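You operate a simulated robot arm through the tools that you are given. There is no shell and no other tool. Be economical: measure what you need, move in short steps, check, and stop when the job is done.

You run a simulated two-armed robot. Do the job below in one go: nothing can be reset, and whatever is moved stays where it is left.

TASK
Reset the tail stop, seat the green mandrel and film it.
Fine: stop locked at the white length mark; batten with the blue film on the orange hooks, crank the film off, empty batten into its holder.

The check looks at the end state, three seconds after you hand in, the way a careful person would. Anything else that was tipped, shoved, dropped, spilled or broken makes it a failure.

THE ROBOT
Two 7-joint arms with two-finger parallel grippers on one trunk, on a base that drives. Base frame: it is fixed to the floor where the robot stands at the start and does not move with it; the origin is under the middle of the robot, x ahead of it, y to its left, z up; the surface under the hand at the start is at about z = 850. Lengths are in mm, angles in degrees, forces in N, time in s.
The left shoulder is at the start at [50, 161, 1198], the right one opposite. With the tool pointing down near the work surface each hand reaches from about 180 to 680 mm from the robot's upright axis, wherever it stands, measured 20 degrees to its own side. Places, roughly: back hooks of the batten holder [800, -900, 900]; green mandrel (30x5x5 cm) [500, 800, 900]; long batten (31x2x2 cm) [400, -100, 900]; orange hooks [500, 200, 900]; roller rests of the turning stand [500, 200, 900]. Payload 3.43 kg a hand.
Tool frame (each hand has its own): the origin (TCP) lies between the finger pads and is the grasp point; the fingertips stand 30 mm ahead of it; z points along the fingers, y is the line along which they close. Largest opening 94 mm; finger width 28, thickness 10; the body of the gripper, 50 by 96 mm, starts 55 mm behind the TCP.
Orientation is that of the tool frame in the base frame, as a unit quaternion [x, y, z, w]. With the fingers straight down and closing along the base's y, the tool's x points along the base's -x, its y along +y and its z along -z.

THE INTERFACE
- The arms move only by the tool send_rows. It takes "left_increments", "right_increments" or both (then of equal length, played together; a hand with none holds still); each is a list of rows, each a list of 3 entries, a list of its own where there are three numbers: the shift along the base's x, y, z in units of 400 mm (1.0 is 400 mm), then the turn, a rotation vector about the base's x, y, z in units of 90 degrees (1.0 is 90 degrees), then the finger opening in mm, from 0 to 94. In form: [[[tx, ty, tz], [rx, ry, rz], grip], ...]. A call has 1 to 8 rows; each row is the pose to reach, as a shift and turn from the pose commanded when the call began. A call with a number of a shift or a turn outside -1 to 1 is refused whole. Each row takes 0.2 s and may step no farther than 50 mm and 8.6 degrees from the row before; otherwise, or with a gripper value out of range, the whole call is refused. Where a pose cannot be reached the arm comes as near as it can. A force on the tool above 40 N (or 10 N above the force at the start of the call, whichever is more), or a blocked arm, ends the call early, and 0.2 s more pass. The fingers move at their own pace (about 45 mm/s each) and stop on an object; they squeeze with about 36 N. The grip force told is the motor's: it shows also when the fingers shut on nothing. Time passes only in rows, and 0.2 s behind the last, so rows that repeat a pose let the fingers close. It gives the time, the measured TCP pose, the force on the tool (base axes), the opening and the grip force at its end, in the units of the frame above (readings bear some noise), with the torque about the TCP (base axes, N m) and any sound that the robot's microphone picked up.
- Cameras (640 x 400 px; columns grow to the right, rows downward): "scene" is now at [118.3, 37.7, 1328]; the picture's right is [0.44, -0.90, 0.00], its down [-0.46, -0.23, -0.86] and it looks along [0.77, 0.38, -0.52] (base axes); focal length 214 px, centre (320, 200). "left" rides on the left gripper at [76, -14, -103] in its tool frame; the picture's right is [0.18, 0.98, 0.00], its down [-0.75, 0.14, -0.64] and it looks along [-0.63, 0.12, 0.77] (tool axes); focal length 243 px, centre (320, 200). "right" rides on the right gripper at [76, 14, -103] in its tool frame; the picture's right is [-0.18, 0.98, 0.00], its down [-0.75, -0.14, -0.64] and it looks along [-0.63, -0.12, 0.77] (tool axes); focal length 243 px, centre (320, 200). There is no depth. A picture from a camera that has moved, and an enlarged one, comes with that camera's place and axes in the base frame and with its lens.
- grab_frame(camera): a new picture of that camera. No time passes.
- slide_trunk(by): slides the trunk up (or, below 0, down) by that many mm; the arms and the scene camera ride with it, the base frame stays. It gives what a move gives, with no picture.
- steer(legs): drives the robot by 1 to 6 legs, each [ahead, left, turn to the left] in mm, mm and degrees, along the robot's own axes; the way and the turn of a leg run together, so that a leg with both is an arc; at most 1500 mm and 180 degrees a leg. The arms and the cameras ride along, it lands a little off, and it stops where it bumps. It gives what a move gives.
- turn_head(pan, tilt): turns the head with the scene camera to pan (to the left, within 80 degrees either way) and tilt (down, from -29 to 69), counted from straight ahead of the robot. It gives what a move gives.
- enlarge(camera, box): a new picture of the part [left, top, right, bottom] of that camera's present view, enlarged. No time passes.
- close_job(): hands the job in; it is judged then, once.

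Work in short steps. Places have to be worked out from the pictures, the camera data and where the tool is seen: move nearer, look again, correct. Check each grasp and each placing, and mend what went wrong. You have 120 turns and 108 pictures in all, those below and enlarged ones among them. Open the grippers and draw the arms clear of the work before you hand the job in, unless the task says otherwise; then end with one line.

The tools are called after ">>>" as name(argument=value, ...) on one line, values as JSON. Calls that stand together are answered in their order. send_rows: Moves the arms, as the interface text tells. Its arguments: {"type":"object","properties":{"left_increments":{"type":"array","items":{"type":"array"}},"right_increments":{"type":"array","items":{"type":"array"}}},"required":[]} The other tools are called the same way: slide_trunk (by) slides the trunk up or down; steer (legs) drives the base; turn_head (pan, tilt) turns the head that bears the scene camera; grab_frame (camera) takes a picture; enlarge (camera, box) takes an enlarged picture of a part of a camera's view; close_job () hands the job in.

At the start:

```text
clock: 0.0
left_eef_pos: [199.2, 283.1, 1210.3]
left_tool_rot: [0.001, 1.0, -0.001, 0.0]
left_ft_force: [0.6, -0.2, 0.1]
left_wrist_torque: [0.01, 0.03, -0.01]
left_gripper_width: 93.9
left_grasp_force: 0.0
right_eef_pos: [410.1, 18.8, 1160.1]
right_tool_rot: [0.0, 1.0, 0.0, 0.001]
right_ft_force: [-1.1, -0.2, 0.8]
right_wrist_torque: [-0.01, -0.03, 0.0]
right_gripper_width: 94.1
right_grasp_force: 0.0
trunk travel left (down, up): [-225.0, 42.0]
robot x, y, heading: [0.9, -1.4, 0.1]
head pan, tilt: [26.2, 31.1]
```

scene: 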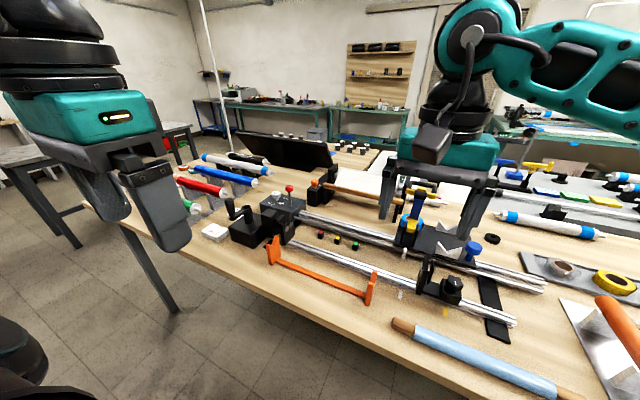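
right: 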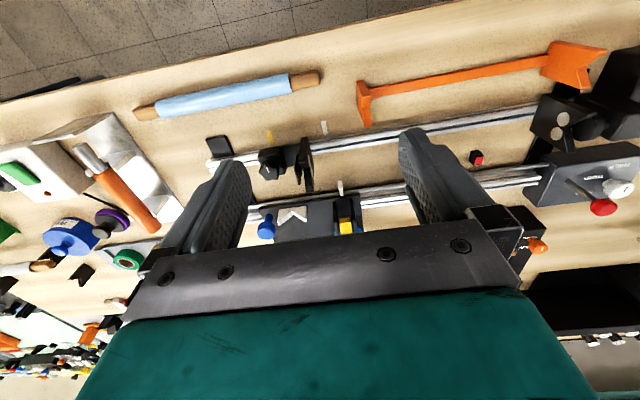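
left: 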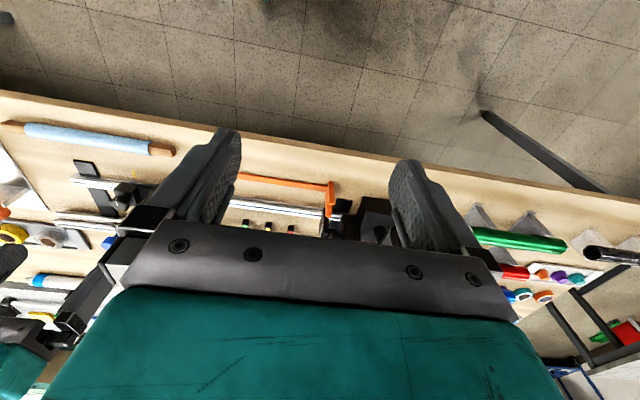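

I'll study the stand in detail first, with enlarged views of the scene.

>>> enlarge(camera="scene", box=[180, 150, 380, 275])

>>> enlarge(camera="scene", box=[360, 180, 560, 305])

>>> enlarge(camera="right", box=[180, 40, 640, 280])

```text
3.20 times, centred on (280, 212) of scene
camera zoom: at [118.3, 37.7, 1328.0], right [0.44, -0.9, 0.0], down [-0.46, -0.23, -0.86], along [0.77, 0.38, -0.52], focal length 686 px, centre (448, 160)
```

zoom: 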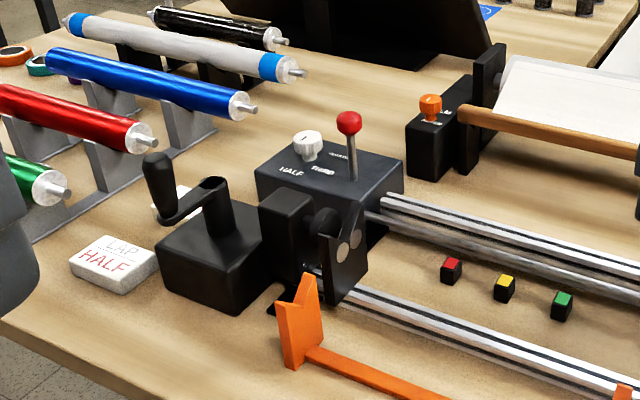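

```text
3.20 times, centred on (460, 242) of scene
camera zoom: at [118.3, 37.7, 1328.0], right [0.44, -0.9, 0.0], down [-0.46, -0.23, -0.86], along [0.77, 0.38, -0.52], focal length 686 px, centre (-128, 64)
```

zoom: 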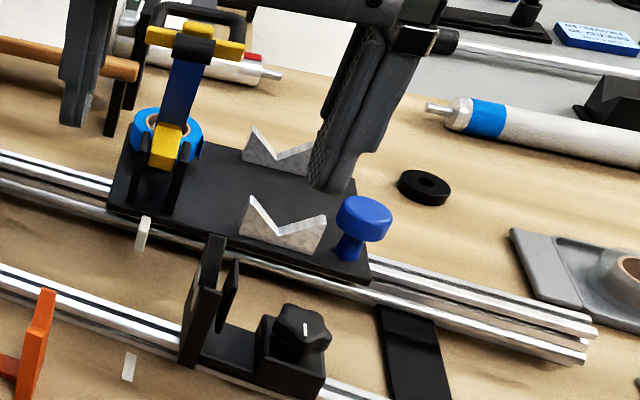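

```text
1.39 times, centred on (410, 160) of right
camera zoom: at [333.3, 32.8, 1263.1], right [0.18, 0.98, 0.0], down [0.75, -0.14, 0.64], along [0.63, -0.12, -0.77], focal length 338 px, centre (195, 256)
```

zoom: 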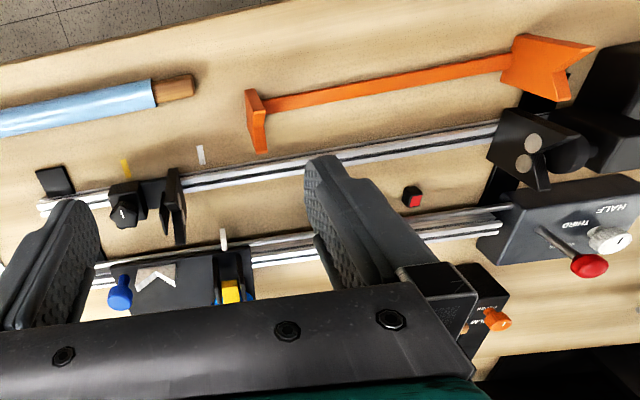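

The right hand blocks the view of the stand, so I move it to mirror the left one. I'll also turn the head onto the table.

>>> send_rows(right_increments=[[[-0.06, -0.1, 0.02], [0, 0, 0], 94], [[-0.12, -0.2, 0.04], [0, 0, 0], 94], [[-0.18, -0.3, 0.06], [0, 0, 0], 94], [[-0.24, -0.4, 0.08], [0, 0, 0], 94], [[-0.3, -0.5, 0.1], [0, 0, 0], 94], [[-0.36, -0.6, 0.12], [0, 0, 0], 94], [[-0.42, -0.7, 0.125], [0, 0, 0], 94], [[-0.5, -0.75, 0.125], [0, 0, 0], 94]])

>>> turn_head(pan=0, tilt=42)

>>> grab_frame(camera="scene")

```text
clock: 1.8
left_eef_pos: [198.8, 282.2, 1210.8]
left_tool_rot: [0.001, 1.0, 0.0, 0.0]
left_ft_force: [-0.2, -0.2, -0.1]
left_wrist_torque: [-0.03, 0.0, 0.0]
left_gripper_width: 93.8
left_grasp_force: 0.0
right_eef_pos: [208.5, -280.4, 1211.1]
right_tool_rot: [-0.001, 1.0, 0.001, 0.0]
right_ft_force: [-0.5, -0.1, 0.5]
right_wrist_torque: [-0.02, -0.01, 0.0]
right_gripper_width: 93.8
right_grasp_force: 0.1
trunk travel left (down, up): [-225.0, 42.0]
robot x, y, heading: [1.8, 1.3, -0.2]
head pan, tilt: [26.2, 31.1]
```

```text
clock: 2.7
left_eef_pos: [200.2, 285.0, 1211.6]
left_tool_rot: [0.0, 1.0, -0.001, 0.001]
left_ft_force: [-0.9, 0.2, 0.3]
left_wrist_torque: [0.01, 0.0, 0.0]
left_gripper_width: 93.9
left_grasp_force: 0.0
right_eef_pos: [209.5, -281.0, 1209.7]
right_tool_rot: [0.001, 1.0, -0.001, 0.0]
right_ft_force: [-0.1, 0.0, 0.3]
right_wrist_torque: [0.01, 0.0, -0.02]
right_gripper_width: 94.0
right_grasp_force: 0.1
trunk travel left (down, up): [-225.0, 42.0]
robot x, y, heading: [-0.3, 0.9, -0.0]
head pan, tilt: [0.0, 42.0]
```

```text
101 pictures are left
camera scene: at [121.1, -1.9, 1311.4], right [0.0, -1.0, 0.0], down [-0.67, 0.0, -0.74], along [0.74, 0.0, -0.67], focal length 214 px, centre (320, 200)
```

scene: 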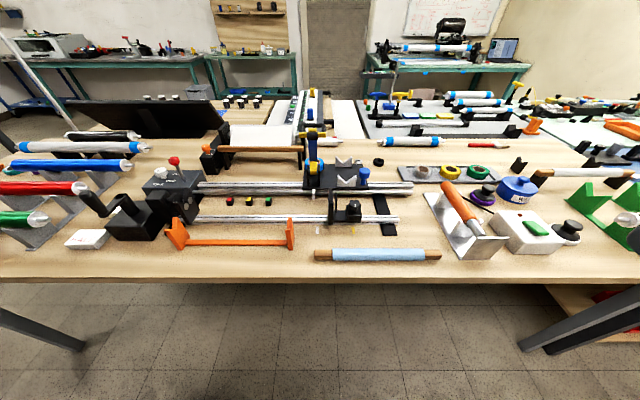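

>>> enlarge(camera="scene", box=[280, 130, 440, 270])

>>> enlarge(camera="scene", box=[60, 130, 320, 270])

>>> enlarge(camera="scene", box=[480, 120, 640, 260])

```text
2.86 times, centred on (360, 200) of scene
camera zoom: at [121.1, -1.9, 1311.4], right [0.0, -1.0, 0.0], down [-0.67, 0.0, -0.74], along [0.74, 0.0, -0.67], focal length 613 px, centre (206, 200)
```

zoom: 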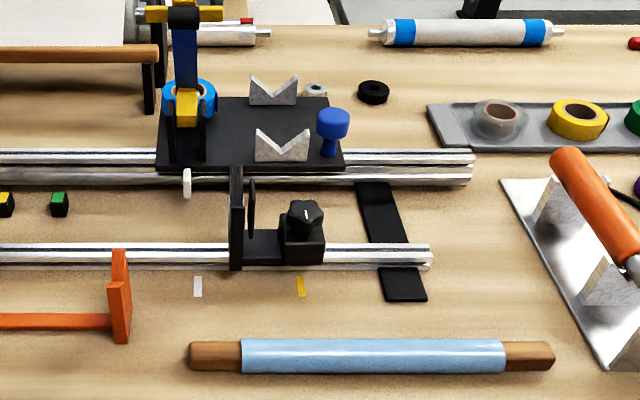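

```text
2.46 times, centred on (190, 200) of scene
camera zoom: at [121.1, -1.9, 1311.4], right [0.0, -1.0, 0.0], down [-0.67, 0.0, -0.74], along [0.74, 0.0, -0.67], focal length 528 px, centre (640, 200)
```

zoom: 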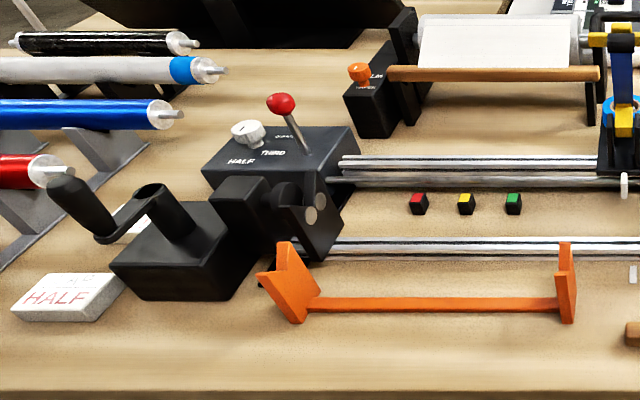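

```text
2.86 times, centred on (560, 190) of scene
camera zoom: at [121.1, -1.9, 1311.4], right [0.0, -1.0, 0.0], down [-0.67, 0.0, -0.74], along [0.74, 0.0, -0.67], focal length 613 px, centre (-366, 229)
```

zoom: 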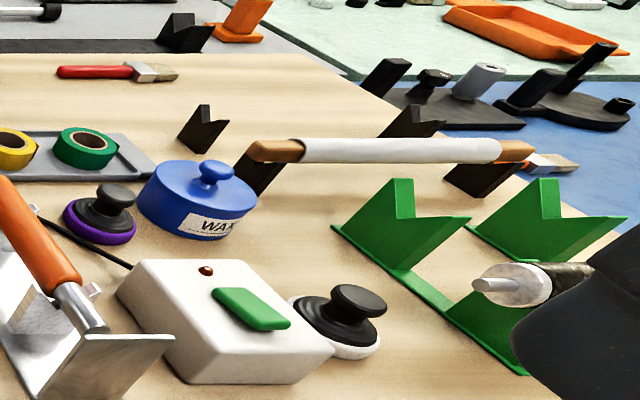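

The stand's front rail carries the tail stop, with a white and a yellow mark beside it. I zoom tightly on the stop, headstock, mandrel rack and batten holder.

>>> enlarge(camera="scene", box=[322, 180, 386, 240])

>>> enlarge(camera="scene", box=[130, 150, 210, 240])

>>> turn_head(pan=55, tilt=35)

>>> grab_frame(camera="scene")

>>> turn_head(pan=-50, tilt=35)

>>> grab_frame(camera="scene")

```text
6.67 times, centred on (354, 210) of scene
camera zoom: at [121.1, -1.9, 1311.4], right [0.0, -1.0, 0.0], down [-0.67, 0.0, -0.74], along [0.74, 0.0, -0.67], focal length 1430 px, centre (93, 133)
```

zoom: 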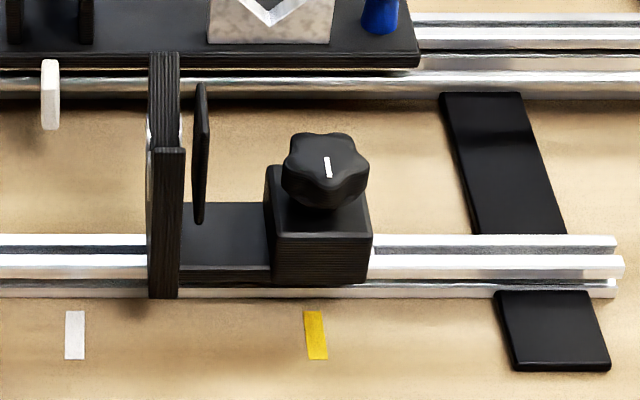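

```text
4.44 times, centred on (170, 195) of scene
camera zoom: at [121.1, -1.9, 1311.4], right [0.0, -1.0, 0.0], down [-0.67, 0.0, -0.74], along [0.74, 0.0, -0.67], focal length 953 px, centre (987, 222)
```

zoom: 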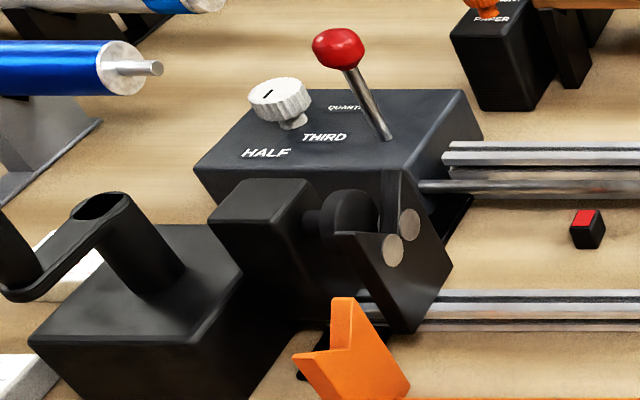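

```text
clock: 3.9
left_eef_pos: [199.5, 283.6, 1210.1]
left_tool_rot: [0.0, 1.0, -0.001, 0.002]
left_ft_force: [-0.3, -0.3, -0.6]
left_wrist_torque: [0.0, -0.02, -0.01]
left_gripper_width: 94.1
left_grasp_force: 0.1
right_eef_pos: [210.0, -280.6, 1210.1]
right_tool_rot: [-0.001, 1.0, 0.0, 0.0]
right_ft_force: [0.1, -1.1, 0.0]
right_wrist_torque: [-0.04, -0.01, 0.03]
right_gripper_width: 93.9
right_grasp_force: 0.2
trunk travel left (down, up): [-225.0, 42.0]
robot x, y, heading: [-0.4, -2.0, 0.1]
head pan, tilt: [55.0, 35.0]
```

```text
95 pictures are left
camera scene: at [88.1, 70.1, 1321.9], right [0.82, -0.57, 0.0], down [-0.33, -0.47, -0.82], along [0.47, 0.67, -0.57], focal length 214 px, centre (320, 200)
```

scene: 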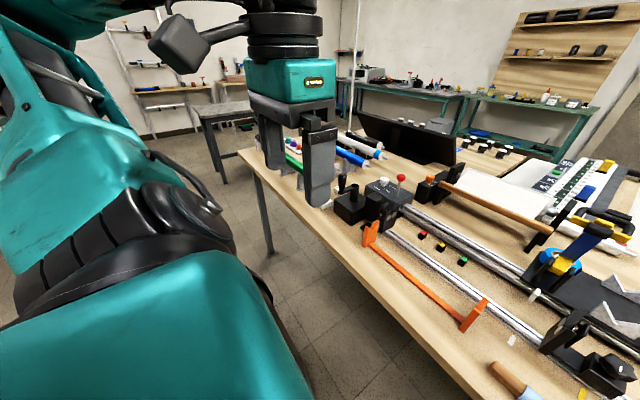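

```text
clock: 5.8
left_eef_pos: [199.1, 282.3, 1210.4]
left_tool_rot: [0.0, 1.0, -0.001, 0.001]
left_ft_force: [-0.4, 0.0, 0.8]
left_wrist_torque: [0.0, 0.01, 0.03]
left_gripper_width: 94.1
left_grasp_force: 0.1
right_eef_pos: [210.2, -280.7, 1211.1]
right_tool_rot: [0.0, 1.0, 0.0, 0.0]
right_ft_force: [-0.7, -0.2, -0.6]
right_wrist_torque: [-0.02, -0.02, 0.0]
right_gripper_width: 94.3
right_grasp_force: 0.1
trunk travel left (down, up): [-225.0, 42.0]
robot x, y, heading: [-0.4, 0.6, -0.1]
head pan, tilt: [-50.0, 35.0]
```

```text
94 pictures are left
camera scene: at [94.2, -69.4, 1321.9], right [-0.77, -0.64, 0.0], down [-0.37, 0.44, -0.82], along [0.53, -0.63, -0.57], focal length 214 px, centre (320, 200)
```

scene: 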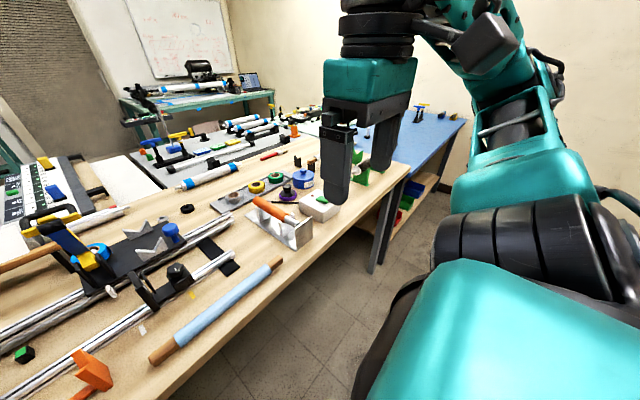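

Both table ends are in view now. I take zooms from this angle of the stop, for triangulation, and of the batten holder.

>>> enlarge(camera="scene", box=[120, 245, 220, 315])

>>> enlarge(camera="scene", box=[230, 100, 430, 225])

```text
5.71 times, centred on (170, 280) of scene
camera zoom: at [94.2, -69.4, 1321.9], right [-0.77, -0.64, 0.0], down [-0.37, 0.44, -0.82], along [0.53, -0.63, -0.57], focal length 1226 px, centre (1177, -257)
```

zoom: 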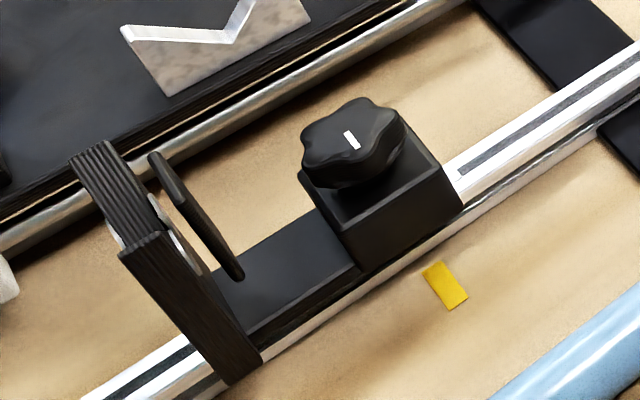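

```text
3.20 times, centred on (330, 162) of scene
camera zoom: at [94.2, -69.4, 1321.9], right [-0.77, -0.64, 0.0], down [-0.37, 0.44, -0.82], along [0.53, -0.63, -0.57], focal length 686 px, centre (288, 320)
```

zoom: 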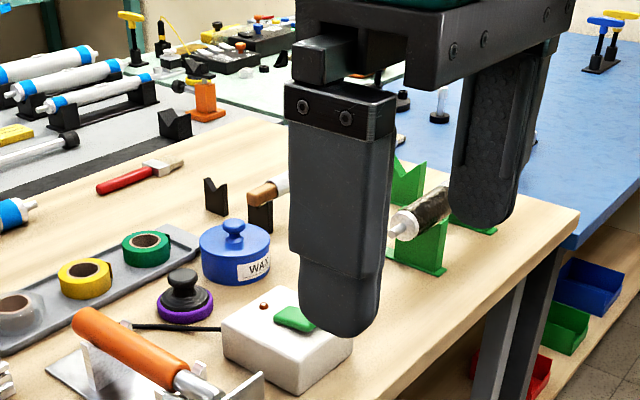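

Triangulating from three views puts the lock knob top at about [547, -96, 911], aligned with the yellow mark. The white mark is at y≈6, so the stop must slide about +100 in y. I bring the right hand over the knob, turned -90° so it closes along x.

>>> send_rows(right_increments=[[[0.06, 0.03, 0], [0, 0, -0.09], 60], [[0.12, 0.06, 0], [0, 0, -0.18], 60], [[0.18, 0.09, 0], [0, 0, -0.27], 60], [[0.24, 0.12, 0], [0, 0, -0.36], 60], [[0.3, 0.15, 0], [0, 0, -0.45], 60], [[0.36, 0.18, 0], [0, 0, -0.54], 60], [[0.42, 0.21, 0], [0, 0, -0.63], 60], [[0.48, 0.24, 0], [0, 0, -0.72], 60]])

>>> send_rows(right_increments=[[[0.06, 0.04, -0.07], [0, 0, -0.09], 60], [[0.12, 0.08, -0.14], [0, 0, -0.18], 60], [[0.18, 0.11, -0.22], [0, 0, -0.28], 60], [[0.25, 0.15, -0.29], [0, 0, -0.28], 60], [[0.31, 0.19, -0.35], [0, 0, -0.28], 60], [[0.36, 0.22, -0.42], [0, 0, -0.28], 60], [[0.36, 0.22, -0.5], [0, 0, -0.28], 60]])

>>> turn_head(pan=0, tilt=42)

>>> enlarge(camera="scene", box=[310, 140, 400, 240])

>>> grab_frame(camera="right")

```text
clock: 7.6
left_eef_pos: [200.4, 284.3, 1210.7]
left_tool_rot: [0.0, 1.0, -0.001, 0.0]
left_ft_force: [0.8, 0.4, -0.5]
left_wrist_torque: [0.02, 0.0, -0.03]
left_gripper_width: 93.8
left_grasp_force: 0.0
right_eef_pos: [401.2, -185.5, 1211.1]
right_tool_rot: [0.537, 0.844, 0.001, 0.001]
right_ft_force: [0.8, -0.3, -0.1]
right_wrist_torque: [0.05, 0.03, -0.01]
right_gripper_width: 59.9
right_grasp_force: 0.0
trunk travel left (down, up): [-225.0, 42.0]
robot x, y, heading: [-0.6, 3.8, -0.0]
head pan, tilt: [-50.0, 35.0]
```

```text
refused: row 3 steps farther than a row can; nothing moved
```

```text
clock: 8.7
left_eef_pos: [199.3, 283.0, 1210.2]
left_tool_rot: [0.001, 1.0, -0.001, 0.0]
left_ft_force: [-0.5, 0.0, -0.3]
left_wrist_torque: [0.0, 0.02, 0.03]
left_gripper_width: 94.1
left_grasp_force: 0.0
right_eef_pos: [400.6, -186.4, 1209.9]
right_tool_rot: [0.536, 0.844, 0.0, 0.0]
right_ft_force: [0.0, -0.1, 0.2]
right_wrist_torque: [-0.01, 0.0, 0.0]
right_gripper_width: 59.9
right_grasp_force: 0.2
trunk travel left (down, up): [-225.0, 42.0]
robot x, y, heading: [-3.3, -0.8, -0.1]
head pan, tilt: [0.0, 42.0]
```

```text
4.00 times, centred on (355, 190) of scene
camera zoom: at [121.1, -2.1, 1311.4], right [0.0, -1.0, 0.0], down [-0.67, 0.0, -0.74], along [0.74, 0.0, -0.67], focal length 858 px, centre (180, 240)
```

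zoom: 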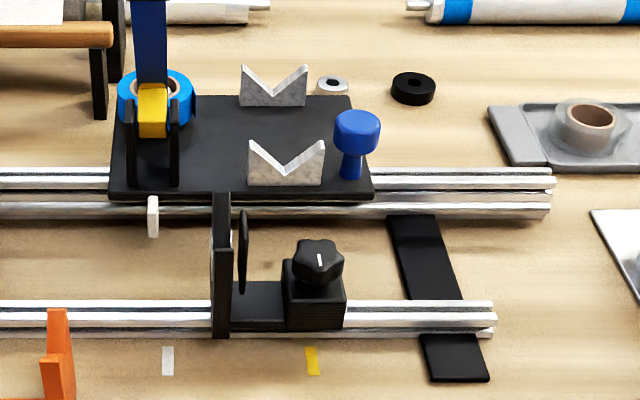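

```text
90 pictures are left
camera right: at [381.2, -110.5, 1312.8], right [0.97, 0.25, 0.0], down [0.19, -0.74, 0.64], along [0.16, -0.62, -0.77], focal length 243 px, centre (320, 200)
```

right: 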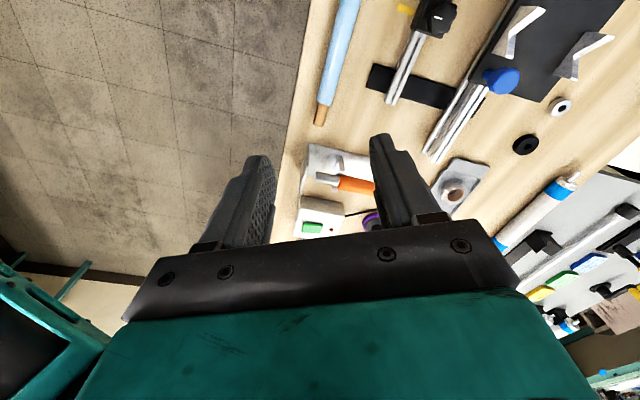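

The second move was refused for step size, so I redo it with even steps to hover over the knob.

>>> send_rows(right_increments=[[[0.0522, 0.032, -0.075], [0, 0, -0.04], 60], [[0.1043, 0.064, -0.15], [0, 0, -0.08], 60], [[0.1565, 0.096, -0.225], [0, 0, -0.12], 60], [[0.2086, 0.129, -0.3], [0, 0, -0.16], 60], [[0.2607, 0.161, -0.375], [0, 0, -0.2], 60], [[0.313, 0.193, -0.45], [0, 0, -0.24], 60], [[0.365, 0.225, -0.525], [0, 0, -0.28], 60]])

>>> enlarge(camera="scene", box=[310, 140, 400, 240])

>>> enlarge(camera="right", box=[200, 50, 440, 200])

```text
clock: 10.3
left_eef_pos: [199.2, 283.6, 1209.8]
left_tool_rot: [0.0, 1.0, 0.0, 0.0]
left_ft_force: [0.0, -0.2, 0.1]
left_wrist_torque: [-0.01, -0.01, -0.04]
left_gripper_width: 93.8
left_grasp_force: 0.1
right_eef_pos: [547.4, -95.0, 1001.3]
right_tool_rot: [0.708, 0.706, 0.0, 0.001]
right_ft_force: [0.0, 0.4, -0.3]
right_wrist_torque: [0.04, 0.0, 0.0]
right_gripper_width: 60.1
right_grasp_force: 0.1
trunk travel left (down, up): [-225.0, 42.0]
robot x, y, heading: [-0.3, -2.6, -0.2]
head pan, tilt: [0.0, 42.0]
```

```text
4.00 times, centred on (355, 190) of scene
camera zoom: at [121.5, -1.7, 1311.3], right [0.0, -1.0, 0.0], down [-0.67, 0.0, -0.74], along [0.74, 0.0, -0.67], focal length 858 px, centre (180, 240)
```

zoom: 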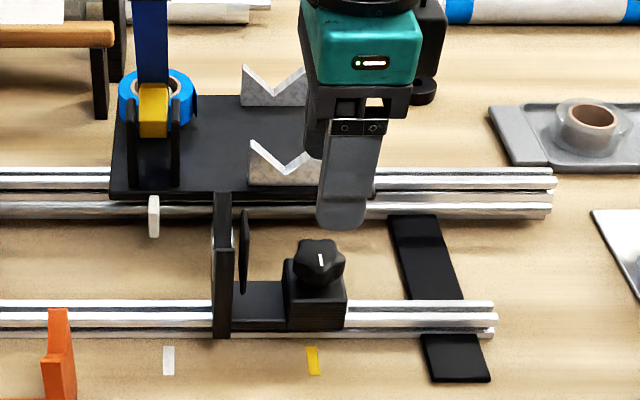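

```text
2.67 times, centred on (320, 125) of right
camera zoom: at [563.2, -18.7, 1103.4], right [0.98, -0.19, 0.0], down [-0.14, -0.75, 0.64], along [-0.12, -0.63, -0.77], focal length 647 px, centre (320, 400)
```

zoom: 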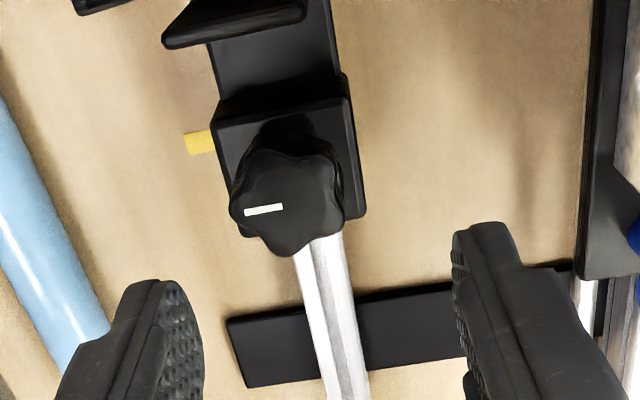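

From the hand camera the knob centre sits nearer x≈540. I shift there and lower to TCP z≈940, then look.

>>> send_rows(right_increments=[[[-0.018, 0, -0.07], [0, 0, 0], 60], [[-0.018, 0, -0.15], [0, 0, 0], 60], [[-0.018, 0, -0.15], [0, 0, 0], 60]])

>>> enlarge(camera="scene", box=[320, 150, 390, 230])

>>> enlarge(camera="right", box=[200, 50, 440, 200])

```text
clock: 11.1
left_eef_pos: [199.4, 284.0, 1211.0]
left_tool_rot: [0.0, 1.0, -0.001, 0.002]
left_ft_force: [-0.6, 0.7, -0.3]
left_wrist_torque: [0.0, 0.01, 0.02]
left_gripper_width: 93.9
left_grasp_force: 0.1
right_eef_pos: [539.5, -95.3, 940.6]
right_tool_rot: [0.707, 0.707, 0.0, 0.0]
right_ft_force: [-0.4, -0.4, 0.2]
right_wrist_torque: [0.0, 0.01, 0.04]
right_gripper_width: 60.1
right_grasp_force: 0.0
trunk travel left (down, up): [-225.0, 42.0]
robot x, y, heading: [3.3, 0.8, 0.1]
head pan, tilt: [0.0, 42.0]
```

```text
5.00 times, centred on (355, 190) of scene
camera zoom: at [121.0, -2.0, 1311.4], right [0.0, -1.0, 0.0], down [-0.67, 0.0, -0.74], along [0.74, 0.0, -0.67], focal length 1072 px, centre (145, 250)
```

zoom: 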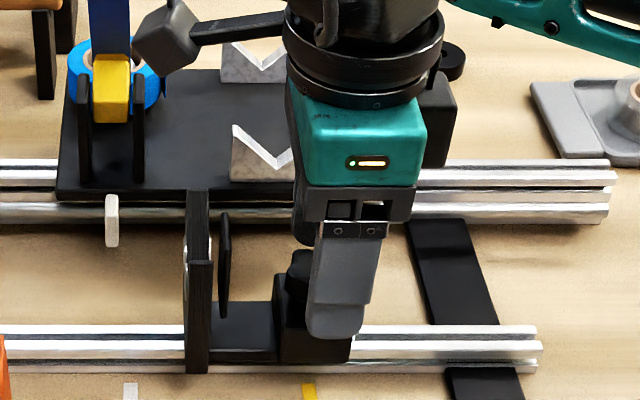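

```text
2.67 times, centred on (320, 125) of right
camera zoom: at [554.3, -19.7, 1043.0], right [0.98, -0.18, 0.0], down [-0.14, -0.75, 0.64], along [-0.12, -0.63, -0.77], focal length 647 px, centre (320, 400)
```

zoom: 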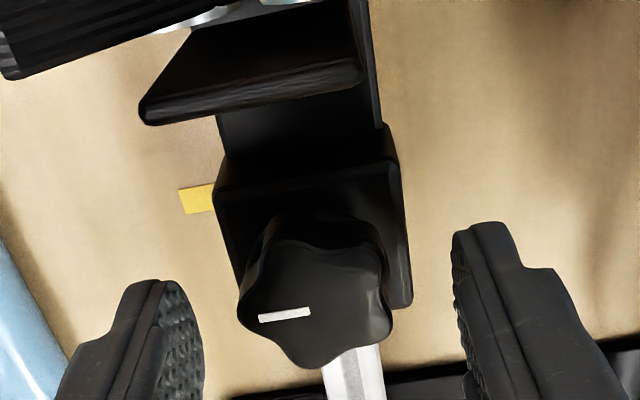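

The knob is centred under the hand within a few mm. Its top is at about z 919 and the block top at about 900. I lower so the tips reach about 904 and close on the knob.

>>> send_rows(right_increments=[[[-0.002, -0.003, -0.016], [0, 0, 0], 60], [[-0.002, -0.003, -0.016], [0, 0, 0], 40], [[-0.002, -0.003, -0.016], [0, 0, 0], 30], [[-0.002, -0.003, -0.016], [0, 0, 0], 30], [[-0.002, -0.003, -0.016], [0, 0, 0], 30]])

>>> enlarge(camera="right", box=[200, 50, 440, 200])

```text
clock: 12.3
left_eef_pos: [201.1, 284.7, 1210.4]
left_tool_rot: [0.0, 1.0, -0.001, 0.0]
left_ft_force: [-0.4, 0.4, -0.6]
left_wrist_torque: [0.0, 0.02, 0.0]
left_gripper_width: 93.8
left_grasp_force: 0.1
right_eef_pos: [540.5, -97.3, 933.6]
right_tool_rot: [0.707, 0.707, 0.001, 0.0]
right_ft_force: [4.6, 1.0, 0.3]
right_wrist_torque: [0.09, -0.17, 0.02]
right_gripper_width: 31.9
right_grasp_force: 44.9
trunk travel left (down, up): [-225.0, 42.0]
robot x, y, heading: [0.9, 3.2, 0.1]
head pan, tilt: [0.0, 42.0]
```

```text
2.67 times, centred on (320, 125) of right
camera zoom: at [554.4, -20.9, 1036.8], right [0.98, -0.18, 0.0], down [-0.14, -0.75, 0.64], along [-0.12, -0.63, -0.77], focal length 647 px, centre (320, 400)
```

zoom: 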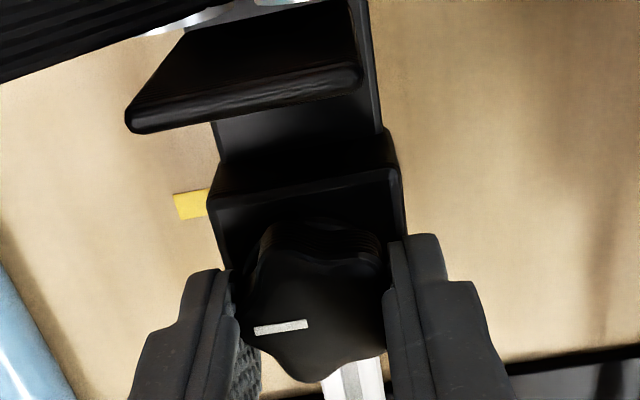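

The knob is gripped at 32 mm. I turn it counter-clockwise (seen from above), which should loosen it.

>>> send_rows(right_increments=[[[0, 0, 0], [0, 0, 0.09], 28], [[0, 0, 0], [0, 0, 0.18], 28], [[0, 0, 0], [0, 0, 0.27], 28], [[0, 0, 0], [0, 0, 0.36], 28], [[0, 0, 0], [0, 0, 0.45], 28], [[0, 0, 0], [0, 0, 0.54], 28], [[0, 0, 0], [0, 0, 0.63], 28], [[0, 0, 0], [0, 0, 0.72], 28]])

>>> enlarge(camera="right", box=[200, 50, 440, 200])

```text
clock: 14.1
left_eef_pos: [202.1, 283.6, 1210.2]
left_tool_rot: [-0.001, 1.0, -0.001, -0.001]
left_ft_force: [0.5, 0.0, -0.6]
left_wrist_torque: [-0.01, 0.0, 0.01]
left_gripper_width: 94.2
left_grasp_force: 0.0
right_eef_pos: [544.6, -97.6, 933.2]
right_tool_rot: [0.218, 0.976, 0.002, 0.004]
right_ft_force: [36.2, 0.7, 8.7]
right_wrist_torque: [0.39, 0.24, -0.09]
right_gripper_width: 31.5
right_grasp_force: 44.9
trunk travel left (down, up): [-225.0, 42.0]
robot x, y, heading: [-3.7, 1.5, -0.3]
head pan, tilt: [0.0, 42.0]
```

```text
2.67 times, centred on (320, 125) of right
camera zoom: at [480.5, -51.7, 1036.4], right [0.58, 0.81, 0.01], down [0.62, -0.45, 0.65], along [0.53, -0.37, -0.76], focal length 647 px, centre (320, 400)
```

zoom: 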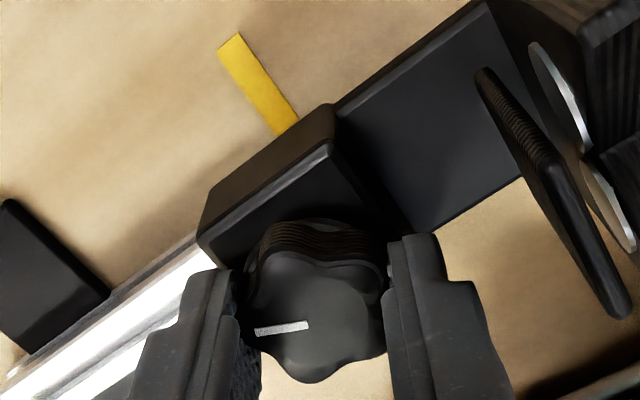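

The knob turns with the hand. The 36 N side load means its axis is about 6 mm further in +x, so I relieve that and continue to about 90°.

>>> send_rows(right_increments=[[[0.015, 0, 0], [0, 0, 0], 28], [[0.015, 0, 0], [0, 0, 0.09], 28], [[0.015, 0, 0], [0, 0, 0.18], 28], [[0.015, 0, 0], [0, 0, 0.28], 28], [[0.015, 0, 0], [0, 0, 0.28], 28]])

```text
refused: row 4 steps farther than a row can; nothing moved
```

>>> send_rows(right_increments=[[[0.015, 0, 0], [0, 0, 0], 28], [[0.015, 0, 0], [0, 0, 0.09], 28], [[0.015, 0, 0], [0, 0, 0.18], 28], [[0.015, 0, 0], [0, 0, 0.27], 28], [[0.015, 0, 0], [0, 0, 0.28], 28]])

```text
clock: 15.3
left_eef_pos: [199.4, 284.2, 1210.5]
left_tool_rot: [0.0, 1.0, -0.001, 0.001]
left_ft_force: [0.3, -0.3, 1.1]
left_wrist_torque: [0.01, 0.01, 0.05]
left_gripper_width: 93.7
left_grasp_force: 0.1
right_eef_pos: [544.3, -96.1, 934.3]
right_tool_rot: [-0.001, 1.0, 0.0, -0.001]
right_ft_force: [4.6, 1.5, 9.0]
right_wrist_torque: [-0.11, -0.8, 0.03]
right_gripper_width: 32.0
right_grasp_force: 45.3
trunk travel left (down, up): [-225.0, 42.0]
robot x, y, heading: [1.5, 2.2, -0.0]
head pan, tilt: [0.0, 42.0]
```

The side load is gone after 90°. I test-slide the stop 12 mm toward +y and watch the force.

>>> send_rows(right_increments=[[[0, 0.01, 0], [0, 0, 0], 28], [[0, 0.02, 0], [0, 0, 0], 28], [[0, 0.03, 0], [0, 0, 0], 28]])

>>> enlarge(camera="scene", box=[320, 150, 390, 230])

```text
clock: 16.1
left_eef_pos: [199.1, 283.4, 1210.1]
left_tool_rot: [0.0, 1.0, -0.001, 0.001]
left_ft_force: [0.0, -1.9, -0.1]
left_wrist_torque: [0.02, 0.04, 0.0]
left_gripper_width: 93.7
left_grasp_force: 0.0
right_eef_pos: [543.8, -84.7, 934.0]
right_tool_rot: [0.0, 1.0, 0.0, -0.001]
right_ft_force: [1.7, -0.9, 7.0]
right_wrist_torque: [0.0, 0.06, -0.03]
right_gripper_width: 31.6
right_grasp_force: 45.0
trunk travel left (down, up): [-225.0, 42.0]
robot x, y, heading: [-1.1, 2.0, -0.0]
head pan, tilt: [0.0, 42.0]
```

```text
5.00 times, centred on (355, 190) of scene
camera zoom: at [120.6, -1.9, 1311.4], right [0.0, -1.0, 0.0], down [-0.67, 0.0, -0.74], along [0.74, 0.0, -0.67], focal length 1072 px, centre (145, 250)
```

zoom: 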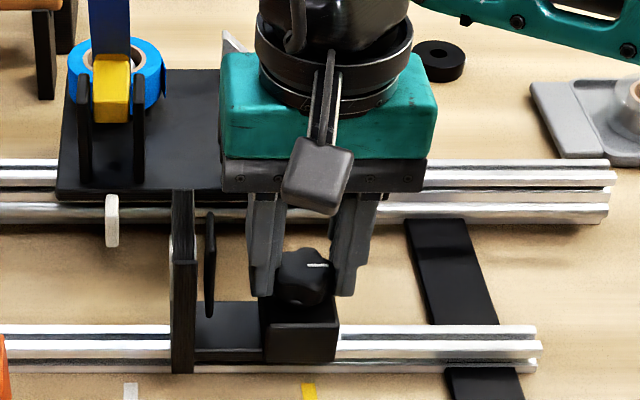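

It slides freely. The marks are 98–99 mm apart, so I move to a total of about +97 and then inspect.

>>> send_rows(right_increments=[[[0, 0.03, 0], [0, 0, 0], 28], [[0, 0.06, 0], [0, 0, 0], 28], [[0, 0.09, 0], [0, 0, 0], 28], [[0, 0.12, 0], [0, 0, 0], 28], [[0, 0.15, 0], [0, 0, 0], 28], [[0, 0.18, 0], [0, 0, 0], 28], [[0, 0.212, 0], [0, 0, 0], 28], [[0, 0.212, 0], [0, 0, 0], 28]])

>>> enlarge(camera="scene", box=[300, 150, 370, 230])

```text
clock: 17.9
left_eef_pos: [199.5, 284.4, 1210.6]
left_tool_rot: [0.0, 1.0, -0.001, 0.001]
left_ft_force: [-0.2, 0.4, -0.2]
left_wrist_torque: [0.02, 0.01, -0.01]
left_gripper_width: 93.8
left_grasp_force: 0.0
right_eef_pos: [544.4, 1.0, 935.2]
right_tool_rot: [-0.001, 1.0, 0.0, 0.0]
right_ft_force: [-4.6, 0.0, 1.5]
right_wrist_torque: [-0.09, 0.84, -0.03]
right_gripper_width: 31.8
right_grasp_force: 44.4
trunk travel left (down, up): [-225.0, 42.0]
robot x, y, heading: [-1.2, 0.3, -0.0]
head pan, tilt: [0.0, 42.0]
```

```text
5.00 times, centred on (335, 190) of scene
camera zoom: at [120.6, -1.9, 1311.4], right [0.0, -1.0, 0.0], down [-0.67, 0.0, -0.74], along [0.74, 0.0, -0.67], focal length 1072 px, centre (245, 250)
```

zoom: 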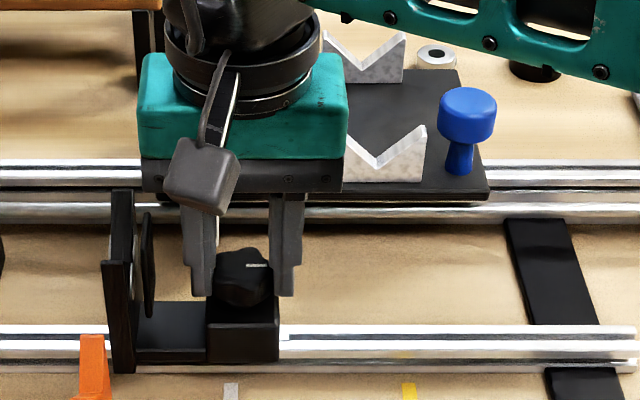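

The block still seems a few mm short of the white mark, so I zoom in tighter to measure.

>>> enlarge(camera="scene", box=[305, 205, 345, 235])

```text
13.33 times, centred on (325, 220) of scene
camera zoom: at [120.6, -1.9, 1311.4], right [0.0, -1.0, 0.0], down [-0.67, 0.0, -0.74], along [0.74, 0.0, -0.67], focal length 2860 px, centre (253, -67)
```

zoom: 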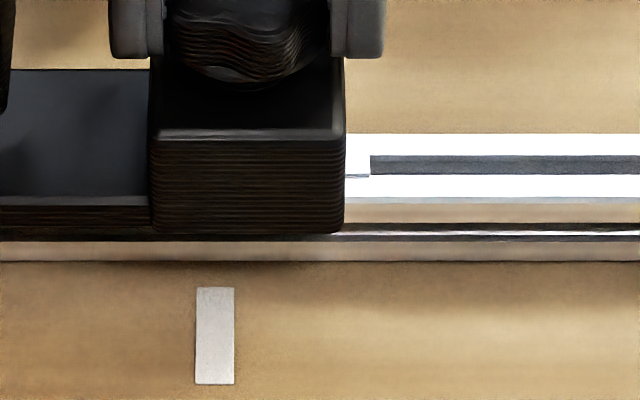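

The block centre is at about y=-0.9 and the white mark at +6.0, so I move +7 mm more.

>>> send_rows(right_increments=[[[0, 0.01, 0], [0, 0, 0], 28], [[0, 0.0175, 0], [0, 0, 0], 28], [[0, 0.0175, 0], [0, 0, 0], 28]])

>>> enlarge(camera="scene", box=[305, 205, 345, 235])

```text
clock: 18.7
left_eef_pos: [198.8, 283.7, 1209.3]
left_tool_rot: [0.0, 1.0, -0.001, 0.001]
left_ft_force: [0.7, 0.2, 0.6]
left_wrist_torque: [0.01, 0.0, -0.02]
left_gripper_width: 94.1
left_grasp_force: 0.1
right_eef_pos: [544.5, 7.2, 934.6]
right_tool_rot: [-0.001, 1.0, 0.0, 0.0]
right_ft_force: [-9.1, -0.6, -1.5]
right_wrist_torque: [0.05, 0.08, -0.03]
right_gripper_width: 31.8
right_grasp_force: 45.0
trunk travel left (down, up): [-225.0, 42.0]
robot x, y, heading: [-4.1, -0.2, -0.1]
head pan, tilt: [0.0, 42.0]
```

```text
13.33 times, centred on (325, 220) of scene
camera zoom: at [120.3, -2.0, 1311.4], right [0.0, -1.0, 0.0], down [-0.67, 0.0, -0.74], along [0.74, 0.0, -0.67], focal length 2860 px, centre (253, -67)
```

zoom: 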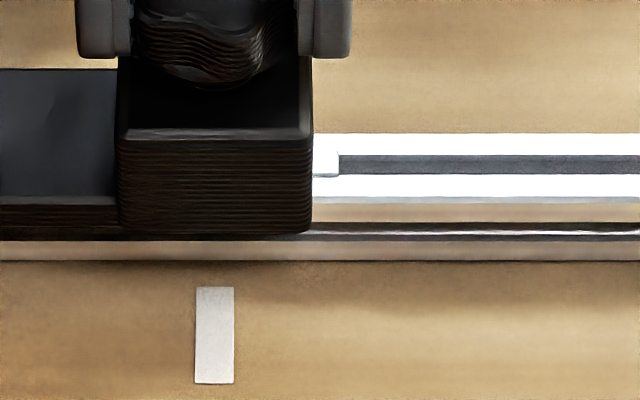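

The block is centred on the white mark. I now lock it by turning clockwise back through 90°, in two calls.

>>> send_rows(right_increments=[[[0, 0, 0], [0, 0, -0.09], 28], [[0, 0, 0], [0, 0, -0.18], 28], [[0, 0, 0], [0, 0, -0.27], 28], [[0, 0, 0], [0, 0, -0.36], 28], [[0, 0, 0], [0, 0, -0.45], 28], [[0, 0, 0], [0, 0, -0.54], 28], [[0, 0, 0], [0, 0, -0.63], 28], [[0, 0, 0], [0, 0, -0.72], 28]])

>>> send_rows(right_increments=[[[0, 0, 0], [0, 0, -0.09], 28], [[0, 0, 0], [0, 0, -0.18], 28], [[0, 0, 0], [0, 0, -0.27], 28], [[0, 0, 0], [0, 0, -0.3], 28]])

>>> enlarge(camera="scene", box=[305, 205, 345, 235])

>>> enlarge(camera="right", box=[200, 50, 440, 200])

```text
clock: 20.5
left_eef_pos: [198.3, 281.7, 1210.8]
left_tool_rot: [0.0, 1.0, 0.0, 0.001]
left_ft_force: [0.8, 0.0, 0.4]
left_wrist_torque: [0.0, 0.01, -0.01]
left_gripper_width: 94.2
left_grasp_force: 0.0
right_eef_pos: [543.0, 4.3, 933.3]
right_tool_rot: [0.537, 0.844, -0.003, -0.001]
right_ft_force: [-27.9, -16.4, -7.0]
right_wrist_torque: [1.0, 0.64, 0.16]
right_gripper_width: 31.9
right_grasp_force: 45.0
trunk travel left (down, up): [-225.0, 42.0]
robot x, y, heading: [-2.5, -2.7, 0.2]
head pan, tilt: [0.0, 42.0]
```

```text
clock: 21.5
left_eef_pos: [197.2, 282.3, 1211.4]
left_tool_rot: [0.001, 1.0, 0.0, 0.003]
left_ft_force: [-0.2, 0.3, -0.1]
left_wrist_torque: [0.02, 0.0, -0.04]
left_gripper_width: 94.0
left_grasp_force: 0.1
right_eef_pos: [540.8, 5.0, 934.3]
right_tool_rot: [0.719, 0.695, -0.005, -0.001]
right_ft_force: [-38.0, -19.5, -6.5]
right_wrist_torque: [0.61, 0.25, 0.58]
right_gripper_width: 31.3
right_grasp_force: 44.5
trunk travel left (down, up): [-225.0, 42.0]
robot x, y, heading: [0.2, -3.6, 0.0]
head pan, tilt: [0.0, 42.0]
```

```text
13.33 times, centred on (325, 220) of scene
camera zoom: at [117.6, -4.2, 1311.8], right [0.0, -1.0, 0.0], down [-0.67, 0.0, -0.75], along [0.75, 0.0, -0.67], focal length 2860 px, centre (253, -67)
```

zoom: 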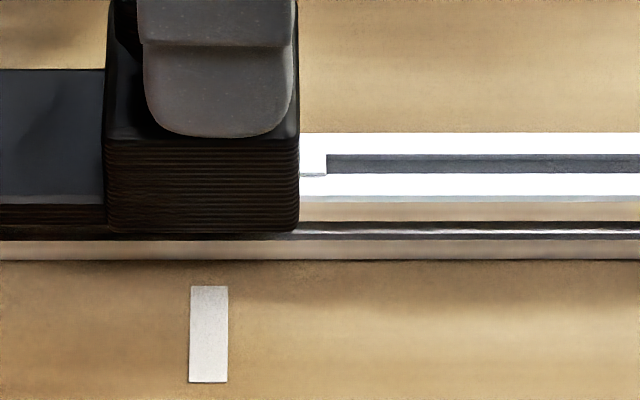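

```text
2.67 times, centred on (320, 125) of right
camera zoom: at [557.9, 80.9, 1036.1], right [0.98, -0.22, -0.01], down [-0.16, -0.75, 0.65], along [-0.15, -0.63, -0.76], focal length 647 px, centre (320, 400)
```

zoom: 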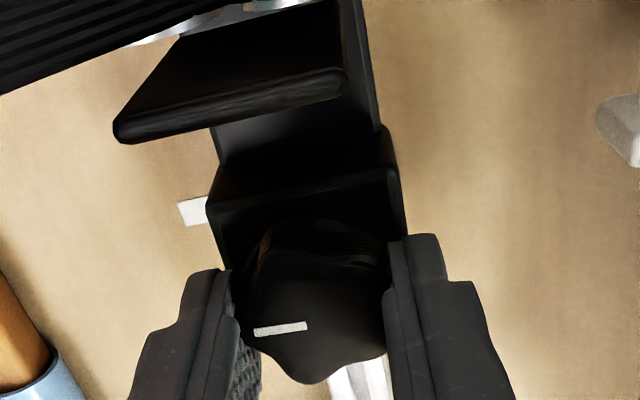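

The block ended about 1.4 mm past the mark because the hand's axis is about 3 mm off the knob's axis, which gave the 38 N side load. I back off 45° with eccentricity compensation, then relock along the compensated arc.

>>> send_rows(right_increments=[[[-0.009, -0.008, 0], [0, 0, 0], 28], [[-0.008, -0.0085, 0], [0, 0, 0.09], 28], [[-0.007, -0.008, 0], [0, 0, 0.18], 28], [[-0.006, -0.0075, 0], [0, 0, 0.27], 28], [[-0.005, -0.007, 0], [0, 0, 0.36], 28], [[-0.004, -0.006, 0], [0, 0, 0.45], 28], [[-0.003, -0.005, 0], [0, 0, 0.54], 28], [[-0.003, -0.005, 0], [0, 0, 0.54], 28]])

>>> enlarge(camera="scene", box=[305, 205, 345, 235])

```text
clock: 23.3
left_eef_pos: [198.8, 282.4, 1211.1]
left_tool_rot: [0.0, 1.0, -0.001, 0.001]
left_ft_force: [-0.1, 0.1, 0.0]
left_wrist_torque: [0.02, -0.01, 0.02]
left_gripper_width: 93.9
left_grasp_force: 0.1
right_eef_pos: [543.7, 4.1, 934.1]
right_tool_rot: [0.368, 0.93, -0.001, 0.0]
right_ft_force: [-14.8, -1.2, -7.9]
right_wrist_torque: [-0.27, 0.19, 0.08]
right_gripper_width: 31.7
right_grasp_force: 45.0
trunk travel left (down, up): [-225.0, 42.0]
robot x, y, heading: [-2.0, 1.6, 0.2]
head pan, tilt: [0.0, 42.0]
```

```text
13.33 times, centred on (325, 220) of scene
camera zoom: at [120.2, -2.1, 1311.5], right [0.0, -1.0, 0.0], down [-0.67, 0.0, -0.74], along [0.74, 0.0, -0.67], focal length 2860 px, centre (253, -67)
```

zoom: 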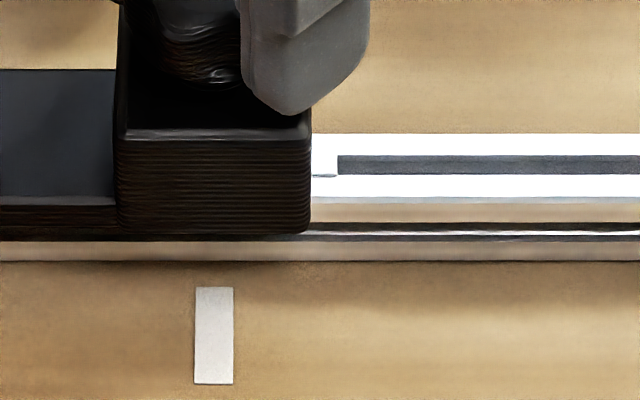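

It's aligned again. I relock along the arc with more x compensation and turn slightly further.

>>> send_rows(right_increments=[[[-0.006, 0, 0], [0, 0, 0], 28], [[-0.007, -0.001, 0], [0, 0, -0.09], 28], [[-0.008, -0.0015, 0], [0, 0, -0.18], 28], [[-0.009, -0.002, 0], [0, 0, -0.27], 28], [[-0.01, -0.0025, 0], [0, 0, -0.36], 28], [[-0.011, -0.003, 0], [0, 0, -0.45], 28], [[-0.012, -0.003, 0], [0, 0, -0.54], 28], [[-0.012, -0.003, 0], [0, 0, -0.58], 28]])

>>> enlarge(camera="scene", box=[305, 205, 345, 235])

```text
clock: 25.1
left_eef_pos: [199.5, 282.6, 1210.8]
left_tool_rot: [0.0, 1.0, -0.001, 0.0]
left_ft_force: [0.5, 0.7, -0.7]
left_wrist_torque: [-0.02, 0.01, 0.0]
left_gripper_width: 94.1
left_grasp_force: 0.1
right_eef_pos: [538.9, 4.5, 935.1]
right_tool_rot: [0.74, 0.673, 0.0, 0.0]
right_ft_force: [0.8, -1.0, -3.8]
right_wrist_torque: [-0.36, 0.07, 0.93]
right_gripper_width: 32.0
right_grasp_force: 44.9
trunk travel left (down, up): [-225.0, 42.0]
robot x, y, heading: [-1.5, 1.9, -0.0]
head pan, tilt: [0.0, 42.0]
```

```text
13.33 times, centred on (325, 220) of scene
camera zoom: at [121.5, -2.0, 1311.4], right [0.0, -1.0, 0.0], down [-0.67, 0.0, -0.74], along [0.74, 0.0, -0.67], focal length 2860 px, centre (253, -67)
```

zoom: 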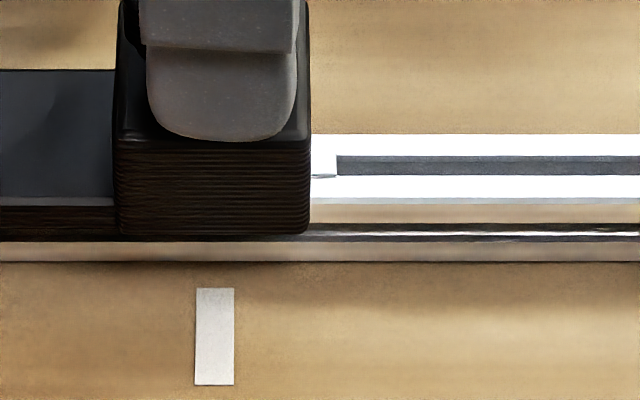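

It's aligned within 0.5 mm and the torque rises to 0.93 N·m. I test the lock with a small tug in -y.

>>> send_rows(right_increments=[[[0, -0.008, 0], [0, 0, 0], 28], [[0, -0.008, 0], [0, 0, 0], 28]])

>>> enlarge(camera="scene", box=[305, 205, 345, 235])

```text
clock: 25.7
left_eef_pos: [198.6, 285.0, 1210.3]
left_tool_rot: [-0.001, 1.0, -0.001, 0.0]
left_ft_force: [-0.3, 0.2, 0.1]
left_wrist_torque: [-0.01, 0.01, -0.01]
left_gripper_width: 94.2
left_grasp_force: 0.0
right_eef_pos: [539.5, 3.2, 934.4]
right_tool_rot: [0.739, 0.674, 0.0, 0.0]
right_ft_force: [4.0, 9.8, -4.3]
right_wrist_torque: [-0.39, -0.24, 0.77]
right_gripper_width: 31.6
right_grasp_force: 44.8
trunk travel left (down, up): [-225.0, 42.0]
robot x, y, heading: [4.1, -2.1, 0.1]
head pan, tilt: [0.0, 42.0]
```

```text
13.33 times, centred on (325, 220) of scene
camera zoom: at [121.8, -0.8, 1311.3], right [0.0, -1.0, 0.0], down [-0.67, 0.0, -0.74], along [0.74, 0.0, -0.67], focal length 2860 px, centre (253, -67)
```

zoom: 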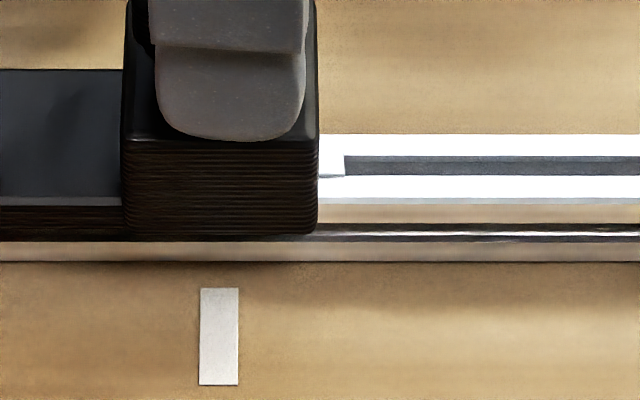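

It's locked and aligned. I open the fingers and raise the right hand clear.

>>> send_rows(right_increments=[[[0, 0, 0], [0, 0, 0], 60], [[0, 0, 0], [0, 0, 0], 60], [[0, 0, 0.06], [0, 0, 0], 60], [[0, 0, 0.18], [0, 0, 0], 60], [[-0.05, -0.05, 0.28], [0, 0, 0], 60], [[-0.12, -0.1, 0.36], [0, 0, 0], 60], [[-0.2, -0.18, 0.4], [0, 0, 0.05], 60], [[-0.28, -0.26, 0.44], [0, 0, 0.1], 60]])

>>> enlarge(camera="scene", box=[290, 170, 370, 240])

```text
clock: 27.5
left_eef_pos: [199.7, 284.0, 1211.3]
left_tool_rot: [0.0, 1.0, -0.001, 0.001]
left_ft_force: [0.4, -0.5, -0.2]
left_wrist_torque: [0.02, 0.01, 0.01]
left_gripper_width: 94.1
left_grasp_force: 0.0
right_eef_pos: [425.9, -103.1, 1112.0]
right_tool_rot: [0.684, 0.73, 0.0, 0.001]
right_ft_force: [-0.5, 0.1, 0.1]
right_wrist_torque: [-0.04, -0.01, 0.01]
right_gripper_width: 60.1
right_grasp_force: 0.1
trunk travel left (down, up): [-225.0, 42.0]
robot x, y, heading: [0.1, 3.8, 0.2]
head pan, tilt: [0.0, 42.0]
```

```text
5.71 times, centred on (330, 205) of scene
camera zoom: at [120.6, -2.6, 1311.5], right [0.0, -1.0, 0.0], down [-0.67, 0.0, -0.74], along [0.74, 0.0, -0.67], focal length 1226 px, centre (263, 171)
```

zoom: 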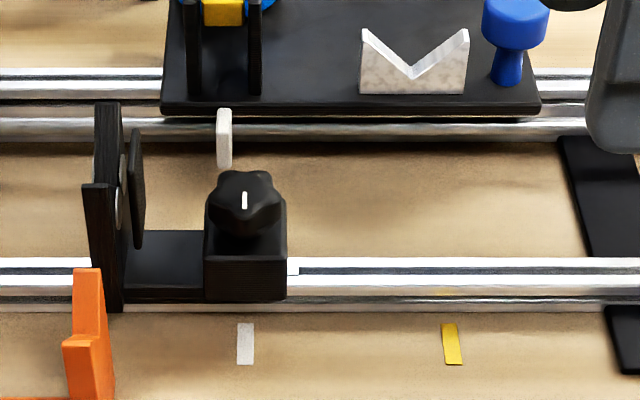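

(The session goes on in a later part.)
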